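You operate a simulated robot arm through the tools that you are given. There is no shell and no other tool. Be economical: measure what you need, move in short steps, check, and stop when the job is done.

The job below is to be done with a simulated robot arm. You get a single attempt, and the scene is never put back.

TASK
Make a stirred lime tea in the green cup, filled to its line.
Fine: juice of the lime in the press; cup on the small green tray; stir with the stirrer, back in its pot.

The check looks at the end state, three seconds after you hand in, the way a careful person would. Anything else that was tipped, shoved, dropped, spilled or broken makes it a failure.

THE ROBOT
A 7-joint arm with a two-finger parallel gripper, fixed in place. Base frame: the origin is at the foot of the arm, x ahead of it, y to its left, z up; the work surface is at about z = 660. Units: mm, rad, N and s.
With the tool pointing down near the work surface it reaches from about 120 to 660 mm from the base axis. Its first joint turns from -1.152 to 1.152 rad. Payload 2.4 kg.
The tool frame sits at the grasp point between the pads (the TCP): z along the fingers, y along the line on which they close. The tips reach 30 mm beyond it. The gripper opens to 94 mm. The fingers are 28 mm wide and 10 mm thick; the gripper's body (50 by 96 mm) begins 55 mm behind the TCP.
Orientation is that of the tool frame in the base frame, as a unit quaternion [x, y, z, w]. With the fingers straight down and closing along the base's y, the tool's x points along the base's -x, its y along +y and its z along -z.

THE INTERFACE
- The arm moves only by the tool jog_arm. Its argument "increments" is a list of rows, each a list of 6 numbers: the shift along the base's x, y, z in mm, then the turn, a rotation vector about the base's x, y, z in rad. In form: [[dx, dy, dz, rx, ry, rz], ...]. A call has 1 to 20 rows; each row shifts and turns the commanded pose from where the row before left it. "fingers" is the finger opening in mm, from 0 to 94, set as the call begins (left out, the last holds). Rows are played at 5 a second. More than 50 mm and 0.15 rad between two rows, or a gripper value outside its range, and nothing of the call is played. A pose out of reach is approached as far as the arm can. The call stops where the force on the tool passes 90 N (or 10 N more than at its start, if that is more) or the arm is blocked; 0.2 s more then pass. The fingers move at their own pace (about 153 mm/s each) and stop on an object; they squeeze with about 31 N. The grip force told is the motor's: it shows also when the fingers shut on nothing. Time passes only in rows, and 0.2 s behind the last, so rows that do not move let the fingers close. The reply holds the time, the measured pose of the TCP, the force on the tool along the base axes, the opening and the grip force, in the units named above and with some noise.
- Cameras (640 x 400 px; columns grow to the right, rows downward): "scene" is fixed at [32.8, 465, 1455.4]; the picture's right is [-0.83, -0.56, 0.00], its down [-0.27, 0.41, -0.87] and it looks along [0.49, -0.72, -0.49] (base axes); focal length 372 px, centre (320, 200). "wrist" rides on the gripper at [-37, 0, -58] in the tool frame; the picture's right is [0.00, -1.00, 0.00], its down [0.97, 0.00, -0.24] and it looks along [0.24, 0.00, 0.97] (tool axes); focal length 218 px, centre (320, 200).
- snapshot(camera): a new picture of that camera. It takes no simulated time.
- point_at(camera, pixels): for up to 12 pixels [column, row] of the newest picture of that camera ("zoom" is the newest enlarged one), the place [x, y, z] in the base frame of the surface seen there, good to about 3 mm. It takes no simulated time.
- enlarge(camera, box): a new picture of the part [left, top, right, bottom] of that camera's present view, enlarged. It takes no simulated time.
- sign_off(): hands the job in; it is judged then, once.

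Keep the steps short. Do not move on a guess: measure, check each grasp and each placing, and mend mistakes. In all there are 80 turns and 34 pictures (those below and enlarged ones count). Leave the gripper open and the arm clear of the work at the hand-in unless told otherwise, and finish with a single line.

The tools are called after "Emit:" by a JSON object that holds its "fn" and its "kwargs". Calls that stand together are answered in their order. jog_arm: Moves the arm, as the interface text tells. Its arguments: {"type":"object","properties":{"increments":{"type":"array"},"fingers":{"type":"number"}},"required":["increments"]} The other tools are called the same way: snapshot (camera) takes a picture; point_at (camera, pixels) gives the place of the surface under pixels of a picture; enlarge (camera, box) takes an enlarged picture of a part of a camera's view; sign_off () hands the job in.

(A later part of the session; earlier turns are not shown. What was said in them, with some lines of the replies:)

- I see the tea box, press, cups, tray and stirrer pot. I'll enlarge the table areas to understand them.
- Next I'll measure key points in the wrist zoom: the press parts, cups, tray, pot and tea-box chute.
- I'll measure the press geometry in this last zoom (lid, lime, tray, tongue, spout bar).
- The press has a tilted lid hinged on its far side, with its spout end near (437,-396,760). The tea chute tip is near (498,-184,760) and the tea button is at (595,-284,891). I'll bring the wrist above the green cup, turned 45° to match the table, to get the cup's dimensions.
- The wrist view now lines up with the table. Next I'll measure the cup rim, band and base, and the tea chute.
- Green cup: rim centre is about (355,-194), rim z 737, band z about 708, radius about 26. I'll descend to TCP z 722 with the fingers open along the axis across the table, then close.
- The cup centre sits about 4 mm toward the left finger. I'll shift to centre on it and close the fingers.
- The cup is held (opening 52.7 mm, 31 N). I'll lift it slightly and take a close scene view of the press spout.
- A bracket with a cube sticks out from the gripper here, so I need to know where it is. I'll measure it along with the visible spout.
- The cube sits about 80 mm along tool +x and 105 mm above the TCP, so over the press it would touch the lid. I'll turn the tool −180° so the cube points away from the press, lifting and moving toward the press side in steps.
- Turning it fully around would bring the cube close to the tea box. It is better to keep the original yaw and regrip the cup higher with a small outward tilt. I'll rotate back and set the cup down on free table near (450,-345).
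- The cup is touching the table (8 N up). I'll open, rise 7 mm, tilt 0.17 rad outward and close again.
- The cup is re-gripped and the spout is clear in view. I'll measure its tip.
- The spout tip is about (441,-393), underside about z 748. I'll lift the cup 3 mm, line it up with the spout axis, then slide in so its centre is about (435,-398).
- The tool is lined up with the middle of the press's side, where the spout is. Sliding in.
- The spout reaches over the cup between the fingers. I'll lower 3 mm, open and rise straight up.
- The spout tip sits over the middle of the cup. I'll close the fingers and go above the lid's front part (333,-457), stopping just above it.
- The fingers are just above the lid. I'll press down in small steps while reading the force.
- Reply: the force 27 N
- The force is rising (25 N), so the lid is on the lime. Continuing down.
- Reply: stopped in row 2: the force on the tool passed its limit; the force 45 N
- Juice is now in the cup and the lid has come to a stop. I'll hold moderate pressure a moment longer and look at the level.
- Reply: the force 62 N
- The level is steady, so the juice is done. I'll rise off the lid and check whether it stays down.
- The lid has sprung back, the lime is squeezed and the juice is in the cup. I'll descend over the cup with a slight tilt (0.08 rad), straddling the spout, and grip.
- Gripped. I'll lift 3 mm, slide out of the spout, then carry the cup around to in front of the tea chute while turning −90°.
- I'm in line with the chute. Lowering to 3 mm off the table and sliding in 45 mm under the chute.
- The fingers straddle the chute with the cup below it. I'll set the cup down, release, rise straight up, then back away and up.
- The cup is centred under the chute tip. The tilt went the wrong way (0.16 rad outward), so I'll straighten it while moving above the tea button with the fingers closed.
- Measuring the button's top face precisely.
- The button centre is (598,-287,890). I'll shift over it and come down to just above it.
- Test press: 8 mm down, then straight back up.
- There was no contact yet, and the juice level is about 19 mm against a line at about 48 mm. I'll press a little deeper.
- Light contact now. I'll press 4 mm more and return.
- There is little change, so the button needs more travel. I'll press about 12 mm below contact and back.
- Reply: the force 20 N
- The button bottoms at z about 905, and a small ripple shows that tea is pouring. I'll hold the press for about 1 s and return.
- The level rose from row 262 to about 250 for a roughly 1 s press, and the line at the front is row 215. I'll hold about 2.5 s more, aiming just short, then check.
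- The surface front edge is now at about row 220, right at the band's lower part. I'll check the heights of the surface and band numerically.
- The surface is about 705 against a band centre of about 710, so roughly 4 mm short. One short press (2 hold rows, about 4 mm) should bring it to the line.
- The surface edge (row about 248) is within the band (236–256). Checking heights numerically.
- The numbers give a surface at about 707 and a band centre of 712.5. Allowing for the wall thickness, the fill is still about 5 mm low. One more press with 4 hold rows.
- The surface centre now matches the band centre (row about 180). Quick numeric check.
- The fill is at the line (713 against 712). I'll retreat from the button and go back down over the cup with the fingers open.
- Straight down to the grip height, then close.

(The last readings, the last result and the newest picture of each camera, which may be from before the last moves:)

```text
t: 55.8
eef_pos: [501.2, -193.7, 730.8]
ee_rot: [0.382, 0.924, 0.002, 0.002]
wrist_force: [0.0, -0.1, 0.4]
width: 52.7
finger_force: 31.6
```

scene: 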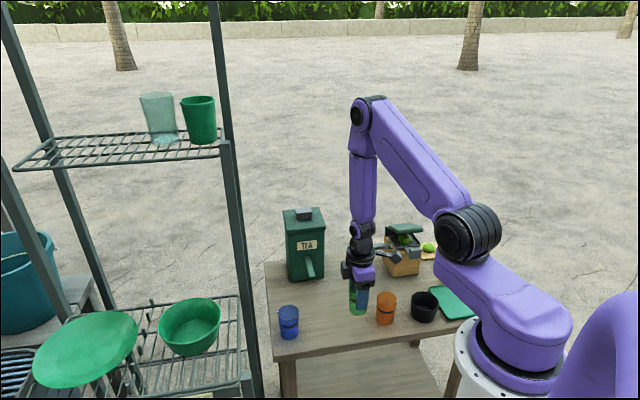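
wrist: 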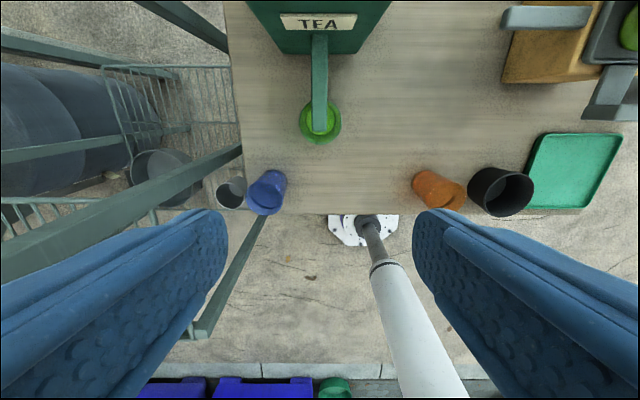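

Gripped. I'll lift 3 mm, slide out from under the chute, then rise slowly.

Emit:
{"fn": "jog_arm", "kwargs": {"increments": [[0, 0, 3, 0, 0, 0], [-4, 4, 0, 0, 0, 0], [-6, 6, 0, 0, 0, 0], [-7, 7, 0, 0, 0, 0], [-7, 7, 0, 0, 0, 0], [-6, 6, 0, 0, 0, 0], [-4, 4, 0, 0, 0, 0], [0, 0, 8, 0, 0, 0], [0, 0, 15, 0, 0, 0], [0, 0, 18, 0, 0, 0], [0, 0, 18, 0, 0, 0], [0, 0, 18, 0, 0, 0], [0, 0, 10, 0, 0, 0], [0, 0, 0, 0, 0, 0]]}}

Emit:
{"fn": "jog_arm", "kwargs": {"increments": [[-6, -4, 0, 0, 0, 0.05], [-10, -8, 0, 0, 0, 0.05], [-14, -11, 0, 0, 0, 0.05], [-14, -11, 0, 0, 0, 0.05], [-14, -11, 0, 0, 0, 0.05], [-14, -11, 0, 0, 0, 0.05], [-14, -11, 0, 0, 0, 0.05], [-14, -11, 0, 0, 0, 0.05], [-14, -11, 0, 0, 0, 0.05], [-14, -11, 0, 0, 0, 0.05], [-14, -12, 0, 0, 0, 0.05], [-14, -13, 0, 0, 0, 0.05], [-14, -13, 0, 0, 0, 0.05], [-14, -13, 0, 0, 0, 0.05], [-13, -13, 0, 0, 0, 0.05], [-10, -10, 0, 0, 0, 0.035], [0, 0, 0, 0, 0, 0]]}}

```text
t: 58.8
eef_pos: [466.8, -159.7, 821.4]
ee_rot: [0.382, 0.924, 0.002, 0.001]
wrist_force: [-0.8, -0.3, -0.9]
width: 52.8
finger_force: 31.0
```

```text
t: 62.4
eef_pos: [260.3, -334.8, 821.8]
ee_rot: [0.0, 1.0, 0.002, 0.0]
wrist_force: [-0.3, 0.5, -0.9]
width: 52.5
finger_force: 31.2
```

Upright at (260,-335). I'll continue toward the tray spot (178,-420), still high, and check that the pose is reachable.

Emit:
{"fn": "jog_arm", "kwargs": {"increments": [[-8, -8, 0, 0, 0, 0], [-12, -13, 0, 0, 0, 0], [-14, -14, 0, 0, 0, 0], [-14, -14, 0, 0, 0, 0], [-14, -14, 0, 0, 0, 0], [-12, -13, 0, 0, 0, 0], [-8, -9, 0, 0, 0, 0], [0, 0, 0, 0, 0, 0]]}}

Emit:
{"fn": "snapshot", "kwargs": {"camera": "wrist"}}

```text
t: 64.2
eef_pos: [177.2, -418.0, 820.4]
ee_rot: [0.0, 1.0, 0.002, 0.0]
wrist_force: [-0.4, -0.3, -0.2]
width: 52.2
finger_force: 31.0
```

```text
3 pictures are left
```

wrist: 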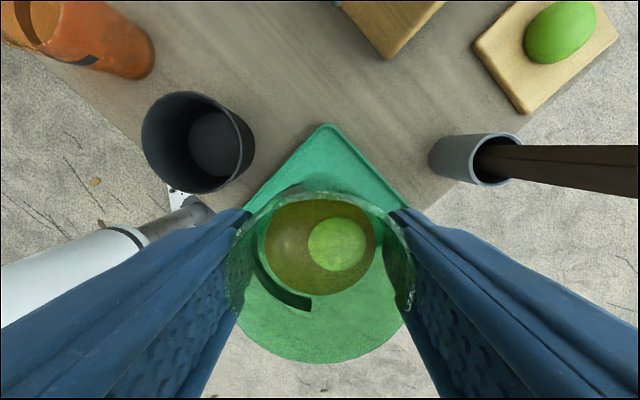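

The pose is reachable. I'll measure the tray corner and edges, the tray floor, and the pot and stirrer from this picture.

Emit:
{"fn": "point_at", "kwargs": {"camera": "wrist", "pixels": [[322, 127], [322, 150], [252, 200], [398, 200], [322, 175], [500, 135], [480, 170], [515, 145], [505, 160], [570, 155], [570, 180], [634, 165]]}}

Emit:
{"fn": "point_at", "kwargs": {"camera": "wrist", "pixels": [[515, 180], [497, 186], [435, 150], [450, 140], [540, 148], [540, 185], [600, 148], [600, 190], [520, 163], [634, 150], [634, 190], [490, 145]]}}

```text
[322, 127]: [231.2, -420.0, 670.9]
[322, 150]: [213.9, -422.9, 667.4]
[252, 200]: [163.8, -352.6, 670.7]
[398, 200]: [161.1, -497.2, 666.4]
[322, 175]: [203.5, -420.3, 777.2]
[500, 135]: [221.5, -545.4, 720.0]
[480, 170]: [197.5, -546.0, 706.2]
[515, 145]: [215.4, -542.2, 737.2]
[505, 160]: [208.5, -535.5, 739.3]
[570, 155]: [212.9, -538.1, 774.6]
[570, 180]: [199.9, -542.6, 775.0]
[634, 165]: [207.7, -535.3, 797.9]
```

```text
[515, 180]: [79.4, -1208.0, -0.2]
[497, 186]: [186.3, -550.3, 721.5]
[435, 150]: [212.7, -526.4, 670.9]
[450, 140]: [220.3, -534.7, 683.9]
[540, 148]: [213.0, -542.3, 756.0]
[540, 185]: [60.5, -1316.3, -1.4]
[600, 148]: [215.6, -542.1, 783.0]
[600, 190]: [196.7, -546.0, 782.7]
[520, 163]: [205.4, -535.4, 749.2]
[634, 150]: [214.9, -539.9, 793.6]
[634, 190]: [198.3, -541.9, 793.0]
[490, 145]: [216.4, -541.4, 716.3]
```

The tray centre is about (156,-423) and its floor z about 667. I'll shift to (170,-421) and lower toward the tray, the last bit gently.

Emit:
{"fn": "jog_arm", "kwargs": {"increments": [[-7, -3, -5, 0, 0, 0], [0, 0, -12, 0, 0, 0], [0, 0, -15, 0, 0, 0], [0, 0, -15, 0, 0, 0], [0, 0, -15, 0, 0, 0], [0, 0, -10, 0, 0, 0], [0, 0, -5, 0, 0, 0], [0, 0, 0, 0, 0, 0]]}}

Emit:
{"fn": "jog_arm", "kwargs": {"increments": [[0, 0, -2, 0, 0, 0], [0, 0, -2, 0, 0, 0]]}}

```text
t: 66.0
eef_pos: [172.4, -421.1, 742.8]
ee_rot: [-0.001, 1.0, 0.002, 0.0]
wrist_force: [-0.1, 0.3, -0.4]
width: 52.3
finger_force: 30.8
```

```text
t: 66.6
eef_pos: [172.1, -420.9, 740.1]
ee_rot: [0.0, 1.0, 0.002, 0.0]
wrist_force: [-0.4, -0.7, 0.3]
width: 52.3
finger_force: 30.5
```

Emit:
{"fn": "jog_arm", "kwargs": {"increments": [[0, 0, -1.5, 0, 0, 0], [0, 0, -1.5, 0, 0, 0]]}}

```text
t: 67.2
eef_pos: [171.0, -422.2, 736.6]
ee_rot: [0.0, 1.0, 0.002, 0.0]
wrist_force: [0.3, 0.7, -0.6]
width: 52.0
finger_force: 30.8
```

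No contact yet, so I'll lower by single millimetres.

Emit:
{"fn": "jog_arm", "kwargs": {"increments": [[0, 0, -1, 0, 0, 0], [0, 0, -1, 0, 0, 0]]}}

```text
t: 67.8
eef_pos: [172.1, -421.0, 735.5]
ee_rot: [0.0, 1.0, 0.001, 0.002]
wrist_force: [-2.0, 3.4, 26.9]
width: 52.3
finger_force: 30.6
```

Contact (27 N up). I'll ease off 0.7 mm, release and rise clear.

Emit:
{"fn": "jog_arm", "kwargs": {"increments": [[0, 0, 0.7, 0, 0, 0], [0, 0, 0, 0, 0, 0]]}}

Emit:
{"fn": "jog_arm", "kwargs": {"increments": [[0, 0, 0, 0, 0, 0], [0, 0, 0, 0, 0, 0], [0, 0, 0, 0, 0, 0], [0, 0, 15, 0, 0, 0], [0, 0, 30, 0, 0, 0], [0, 0, 40, 0, 0, 0], [0, 0, 40, 0, 0, 0], [0, 0, 0, 0, 0, 0]], "fingers": 76}}

```text
t: 68.4
eef_pos: [172.8, -422.0, 736.7]
ee_rot: [0.0, 1.0, 0.001, 0.001]
wrist_force: [-0.8, 1.0, 14.9]
width: 52.6
finger_force: 31.1
```

```text
t: 70.2
eef_pos: [170.7, -421.2, 861.4]
ee_rot: [0.0, 1.0, 0.001, 0.001]
wrist_force: [-0.2, -0.6, 0.8]
width: 76.0
finger_force: 0.0
```

The cup is placed. Moving above the stirrer at (206,-540), fingers still above its top.

Emit:
{"fn": "jog_arm", "kwargs": {"increments": [[7, -24, 0, 0, 0, 0], [7, -24, 0, 0, 0, 0], [7, -24, 0, 0, 0, 0], [7, -24, 0, 0, 0, 0], [7, -23, 0, 0, 0, 0], [0, 0, 0, 0, 0, 0]], "fingers": 60}}

Emit:
{"fn": "snapshot", "kwargs": {"camera": "wrist"}}

```text
t: 71.6
eef_pos: [206.7, -540.2, 858.7]
ee_rot: [0.0, 1.0, 0.002, 0.0]
wrist_force: [-0.2, 0.7, 0.3]
width: 60.1
finger_force: 0.1
```

```text
2 pictures are left
```

wrist: 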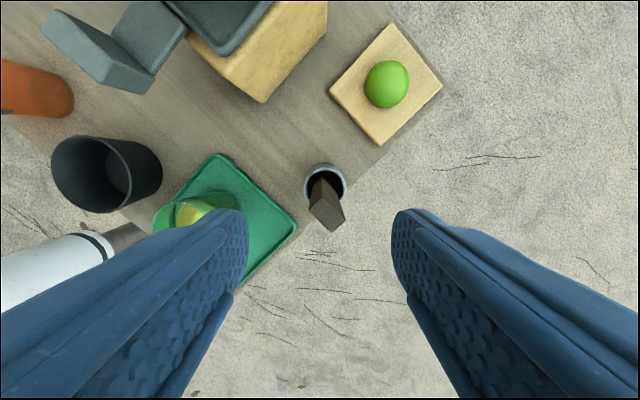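

The stirrer stands in its pot with its top at about (328,215) and turned slightly. Measuring its top and the pot rim.

Emit:
{"fn": "point_at", "kwargs": {"camera": "wrist", "pixels": [[312, 208], [332, 200], [342, 217], [330, 229], [327, 213], [322, 190], [325, 166], [307, 185], [345, 185], [333, 185], [318, 200], [338, 207]]}}

Emit:
{"fn": "enlarge", "kwargs": {"camera": "wrist", "box": [295, 155, 359, 240]}}

```text
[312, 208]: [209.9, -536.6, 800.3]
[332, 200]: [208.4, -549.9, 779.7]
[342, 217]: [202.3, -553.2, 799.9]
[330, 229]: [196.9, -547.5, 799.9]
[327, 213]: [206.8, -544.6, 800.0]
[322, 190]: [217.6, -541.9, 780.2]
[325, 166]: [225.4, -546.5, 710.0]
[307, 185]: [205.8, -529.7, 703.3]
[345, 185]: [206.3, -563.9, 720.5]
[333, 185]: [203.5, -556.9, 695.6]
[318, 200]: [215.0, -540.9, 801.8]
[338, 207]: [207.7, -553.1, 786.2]
```

```text
4.71 times, centred on (327, 198) of wrist
```

zoom: 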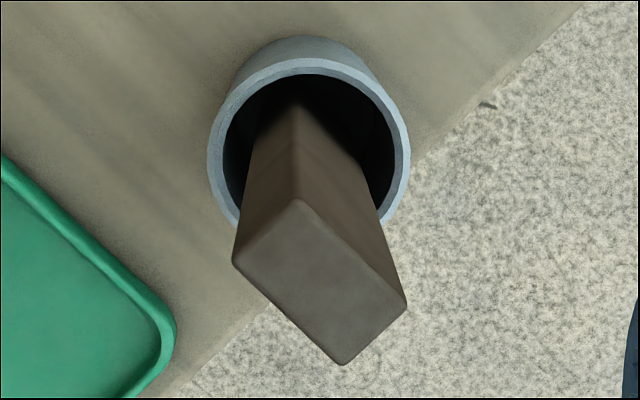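

The stirrer is a 16×10 mm bar turned 45°, with its top centre at (206,-545,800). I'll turn −45° to close squarely on it and come down to TCP z 780.

Emit:
{"fn": "jog_arm", "kwargs": {"increments": [[0, -1, 0, 0, 0, -0.131], [0, -1, 0, 0, 0, -0.131], [0, -1, 0, 0, 0, -0.131], [0, -1, 0, 0, 0, -0.131], [0, -0.5, 0, 0, 0, -0.131], [0, 0, 0, 0, 0, -0.131], [0, 0, 0, 0, 0, 0]]}}

Emit:
{"fn": "jog_arm", "kwargs": {"increments": [[0, 0, -20, 0, 0, 0], [0, 0, -20, 0, 0, 0], [0, 0, -20, 0, 0, 0], [0, 0, -18, 0, 0, 0], [0, 0, 0, 0, 0, 0]]}}

```text
t: 73.2
eef_pos: [207.1, -545.6, 858.8]
ee_rot: [0.384, 0.923, 0.002, 0.0]
wrist_force: [-0.2, 0.1, -0.3]
width: 59.7
finger_force: 0.1
```

```text
t: 74.4
eef_pos: [207.3, -544.4, 783.6]
ee_rot: [0.383, 0.924, 0.001, 0.0]
wrist_force: [0.4, 0.5, 0.1]
width: 59.7
finger_force: 0.1
```

No contact. Closing on the stirrer.

Emit:
{"fn": "jog_arm", "kwargs": {"increments": [[0, 0, 0, 0, 0, 0], [0, 0, 0, 0, 0, 0], [0, 0, 0, 0, 0, 0], [0, 0, 0, 0, 0, 0]], "fingers": 5}}

Emit:
{"fn": "jog_arm", "kwargs": {"increments": [[0, 0, 15, 0, 0, 0], [0, 0, 25, 0, 0, 0], [0, 0, 30, 0, 0, 0], [0, 0, 30, 0, 0, 0], [0, 0, 0, 0, 0, 0]]}}

```text
t: 75.4
eef_pos: [205.3, -546.4, 782.1]
ee_rot: [0.384, 0.923, 0.002, 0.001]
wrist_force: [-0.2, 0.7, -0.5]
width: 18.8
finger_force: 30.9
```

```text
t: 76.6
eef_pos: [207.2, -544.8, 882.2]
ee_rot: [0.384, 0.923, 0.002, 0.0]
wrist_force: [0.2, 0.8, -0.3]
width: 18.8
finger_force: 31.3
```

The stirrer is held (18.8 mm) and lifted. I'll carry it over the cup at (171.5,-421.5), then lower it in.

Emit:
{"fn": "jog_arm", "kwargs": {"increments": [[0, 0, 12, 0, 0, 0], [-5, 18, 0, 0, 0, 0], [-7, 25, 0, 0, 0, 0], [-8, 27, 0, 0, 0, 0], [-8, 27, 0, 0, 0, 0], [-7.5, 26.3, 0, 0, 0, 0], [0, 0, 0, 0, 0, 0], [0, 0, 0, 0, 0, 0]]}}

Emit:
{"fn": "snapshot", "kwargs": {"camera": "wrist"}}

```text
t: 78.4
eef_pos: [171.2, -421.4, 893.6]
ee_rot: [0.383, 0.924, 0.002, 0.001]
wrist_force: [0.4, 0.4, -0.6]
width: 18.5
finger_force: 31.0
```

```text
0 pictures are left
```

wrist: 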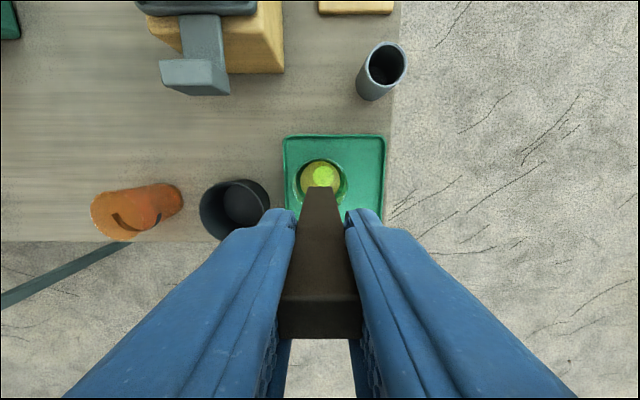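

The cup sits on the tray with the stirrer above it. I'll measure the stirrer's lower end against the cup rim, and the pot rim.

Emit:
{"fn": "point_at", "kwargs": {"camera": "wrist", "pixels": [[321, 190], [308, 190], [334, 190], [321, 215], [297, 180], [346, 180], [321, 160], [320, 168], [386, 44], [405, 55], [371, 60], [384, 82]]}}

```text
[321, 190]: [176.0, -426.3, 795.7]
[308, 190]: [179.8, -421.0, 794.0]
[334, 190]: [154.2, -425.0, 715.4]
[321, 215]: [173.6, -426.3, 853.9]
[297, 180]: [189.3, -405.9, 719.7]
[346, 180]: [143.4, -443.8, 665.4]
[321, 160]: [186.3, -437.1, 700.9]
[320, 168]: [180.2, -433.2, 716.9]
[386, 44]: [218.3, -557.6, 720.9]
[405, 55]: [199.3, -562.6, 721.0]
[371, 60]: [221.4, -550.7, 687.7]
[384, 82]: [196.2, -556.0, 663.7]
```

The stirrer end (about (173,-424)) is right over the cup centre (about (173.5,-424)). Its tip is about 107 mm below the TCP. I'll lower it to TCP z 793, so the tip is about 14 mm above the cup floor.

Emit:
{"fn": "jog_arm", "kwargs": {"increments": [[0.5, -0.5, -20, 0, 0, 0], [0, 0, -20, 0, 0, 0], [0, 0, -15, 0, 0, 0], [0, 0, -15, 0, 0, 0], [0, 0, -12, 0, 0, 0], [0, 0, -10, 0, 0, 0], [0, 0, -8, 0, 0, 0], [0, 0, 0, 0, 0, 0]]}}

```text
t: 80.2
eef_pos: [171.0, -422.9, 794.6]
ee_rot: [0.383, 0.924, 0.001, 0.001]
wrist_force: [0.1, 0.0, 0.7]
width: 18.9
finger_force: 30.9
```

It's in without contact. Stirring two circles of 6 mm radius, back to centre.

Emit:
{"fn": "jog_arm", "kwargs": {"increments": [[6, 0, 0, 0, 0, 0], [-1.76, 4.24, 0, 0, 0, 0], [-4.24, 1.76, 0, 0, 0, 0], [-4.24, -1.76, 0, 0, 0, 0], [-1.76, -4.24, 0, 0, 0, 0], [1.76, -4.24, 0, 0, 0, 0], [4.24, -1.76, 0, 0, 0, 0], [4.24, 1.76, 0, 0, 0, 0], [1.76, 4.24, 0, 0, 0, 0], [-1.76, 4.24, 0, 0, 0, 0], [-4.24, 1.76, 0, 0, 0, 0], [-4.24, -1.76, 0, 0, 0, 0], [-1.76, -4.24, 0, 0, 0, 0], [1.76, -4.24, 0, 0, 0, 0], [4.24, -1.76, 0, 0, 0, 0], [4.24, 1.76, 0, 0, 0, 0], [1.76, 4.24, 0, 0, 0, 0], [-6, 0, 0, 0, 0, 0], [0, 0, 0, 0, 0, 0]]}}

Emit:
{"fn": "jog_arm", "kwargs": {"increments": [[6, 0, 0, 0, 0, 0], [-1.76, 4.24, 0, 0, 0, 0], [-4.24, 1.76, 0, 0, 0, 0], [-4.24, -1.76, 0, 0, 0, 0], [-1.76, -4.24, 0, 0, 0, 0], [1.76, -4.24, 0, 0, 0, 0], [4.24, -1.76, 0, 0, 0, 0], [4.24, 1.76, 0, 0, 0, 0], [1.76, 4.24, 0, 0, 0, 0], [-1.76, 4.24, 0, 0, 0, 0], [-4.24, 1.76, 0, 0, 0, 0], [-4.24, -1.76, 0, 0, 0, 0], [-1.76, -4.24, 0, 0, 0, 0], [1.76, -4.24, 0, 0, 0, 0], [4.24, -1.76, 0, 0, 0, 0], [4.24, 1.76, 0, 0, 0, 0], [1.76, 4.24, 0, 0, 0, 0], [-6, 0, 0, 0, 0, 0], [0, 0, 0, 0, 0, 0]]}}

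```text
t: 84.2
eef_pos: [170.7, -420.5, 794.3]
ee_rot: [0.384, 0.923, 0.001, 0.001]
wrist_force: [0.1, 0.8, -0.6]
width: 19.1
finger_force: 30.9
```

```text
t: 88.2
eef_pos: [172.6, -421.9, 795.0]
ee_rot: [0.383, 0.924, 0.001, 0.001]
wrist_force: [-0.2, 0.0, 0.3]
width: 18.7
finger_force: 31.2
```

Stirred with no contact. Lifting out slowly, with a short pause for drips.

Emit:
{"fn": "jog_arm", "kwargs": {"increments": [[0, 0, 8, 0, 0, 0], [0, 0, 12, 0, 0, 0], [0, 0, 12, 0, 0, 0], [0, 0, 12, 0, 0, 0], [0, 0, 14, 0, 0, 0], [0, 0, 0, 0, 0, 0], [0, 0, 0, 0, 0, 0], [0, 0, 0, 0, 0, 0], [0, 0, 0, 0, 0, 0], [0, 0, 0, 0, 0, 0], [0, 0, 14, 0, 0, 0], [0, 0, 14, 0, 0, 0], [0, 0, 14, 0, 0, 0], [0, 0, 0, 0, 0, 0]]}}

Emit:
{"fn": "jog_arm", "kwargs": {"increments": [[5, -17.8, 0, 0, 0, 0], [7, -25, 0, 0, 0, 0], [8, -27, 0, 0, 0, 0], [8, -27, 0, 0, 0, 0], [7, -26, 0, 0, 0, 0], [0, 0, 0, 0, 0, 0], [0, 0, 0, 0, 0, 0]]}}

```text
t: 91.2
eef_pos: [172.8, -421.6, 895.1]
ee_rot: [0.384, 0.923, 0.002, 0.001]
wrist_force: [-0.3, -0.7, 0.2]
width: 19.0
finger_force: 31.3
```

```text
t: 92.8
eef_pos: [207.3, -544.2, 894.0]
ee_rot: [0.383, 0.924, 0.002, 0.001]
wrist_force: [0.8, 0.0, -0.7]
width: 19.0
finger_force: 31.5
```

Back above the pot at the same pose as the pick-up. Lowering the stirrer in.

Emit:
{"fn": "jog_arm", "kwargs": {"increments": [[0, 0, -25, 0, 0, 0], [0, 0, -20, 0, 0, 0], [0, 0, -15, 0, 0, 0], [0, 0, -15, 0, 0, 0], [0, 0, -15, 0, 0, 0], [0, 0, -12, 0, 0, 0], [0, 0, -8, 0, 0, 0], [0, 0, 0, 0, 0, 0]]}}

```text
t: 94.6
eef_pos: [207.0, -545.2, 784.9]
ee_rot: [0.383, 0.924, 0.002, 0.001]
wrist_force: [0.3, -0.4, -0.4]
width: 19.0
finger_force: 30.8
```

At the pick-up height less 2 mm, with no side forces. Lowering the last 1.5 mm, then opening and rising.

Emit:
{"fn": "jog_arm", "kwargs": {"increments": [[0, 0, -1.5, 0, 0, 0], [0, 0, 0, 0, 0, 0]]}}

Emit:
{"fn": "jog_arm", "kwargs": {"increments": [[0, 0, 0, 0, 0, 0], [0, 0, 0, 0, 0, 0], [0, 0, 15, 0, 0, 0], [0, 0, 30, 0, 0, 0], [0, 0, 40, 0, 0, 0], [0, 0, 45, 0, 0, 0], [0, 0, 45, 0, 0, 0], [0, 0, 45, 0, 0, 0], [0, 0, 0, 0, 0, 0]], "fingers": 50}}

```text
t: 95.2
eef_pos: [206.0, -544.9, 782.4]
ee_rot: [0.383, 0.924, 0.002, 0.001]
wrist_force: [0.8, 0.4, 0.0]
width: 18.7
finger_force: 31.1
```

```text
t: 97.2
eef_pos: [207.0, -545.2, 1002.3]
ee_rot: [0.383, 0.924, 0.002, 0.0]
wrist_force: [-0.5, -0.2, 0.3]
width: 49.7
finger_force: 0.1
```

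The stirrer is released and the arm is clear above everything. I'll open the gripper fully and hand in.

Emit:
{"fn": "jog_arm", "kwargs": {"increments": [[20, 30, 20, 0, 0, 0], [20, 30, 20, 0, 0, 0], [0, 0, 0, 0, 0, 0]], "fingers": 94}}

Emit:
{"fn": "sign_off", "kwargs": {}}

```text
t: 98.0
eef_pos: [246.3, -485.3, 1044.3]
ee_rot: [0.384, 0.923, 0.001, 0.001]
wrist_force: [-0.5, 0.1, -0.4]
width: 93.9
finger_force: 0.1
```

```text
The job is handed in.
```

The lime tea is in the green cup, filled to its line and stirred, with the cup on the small green tray and the stirrer back in its pot; I had no pictures left to check the stirring, the stirrer's return or drips, so those rest on the arm's pose and force readings.
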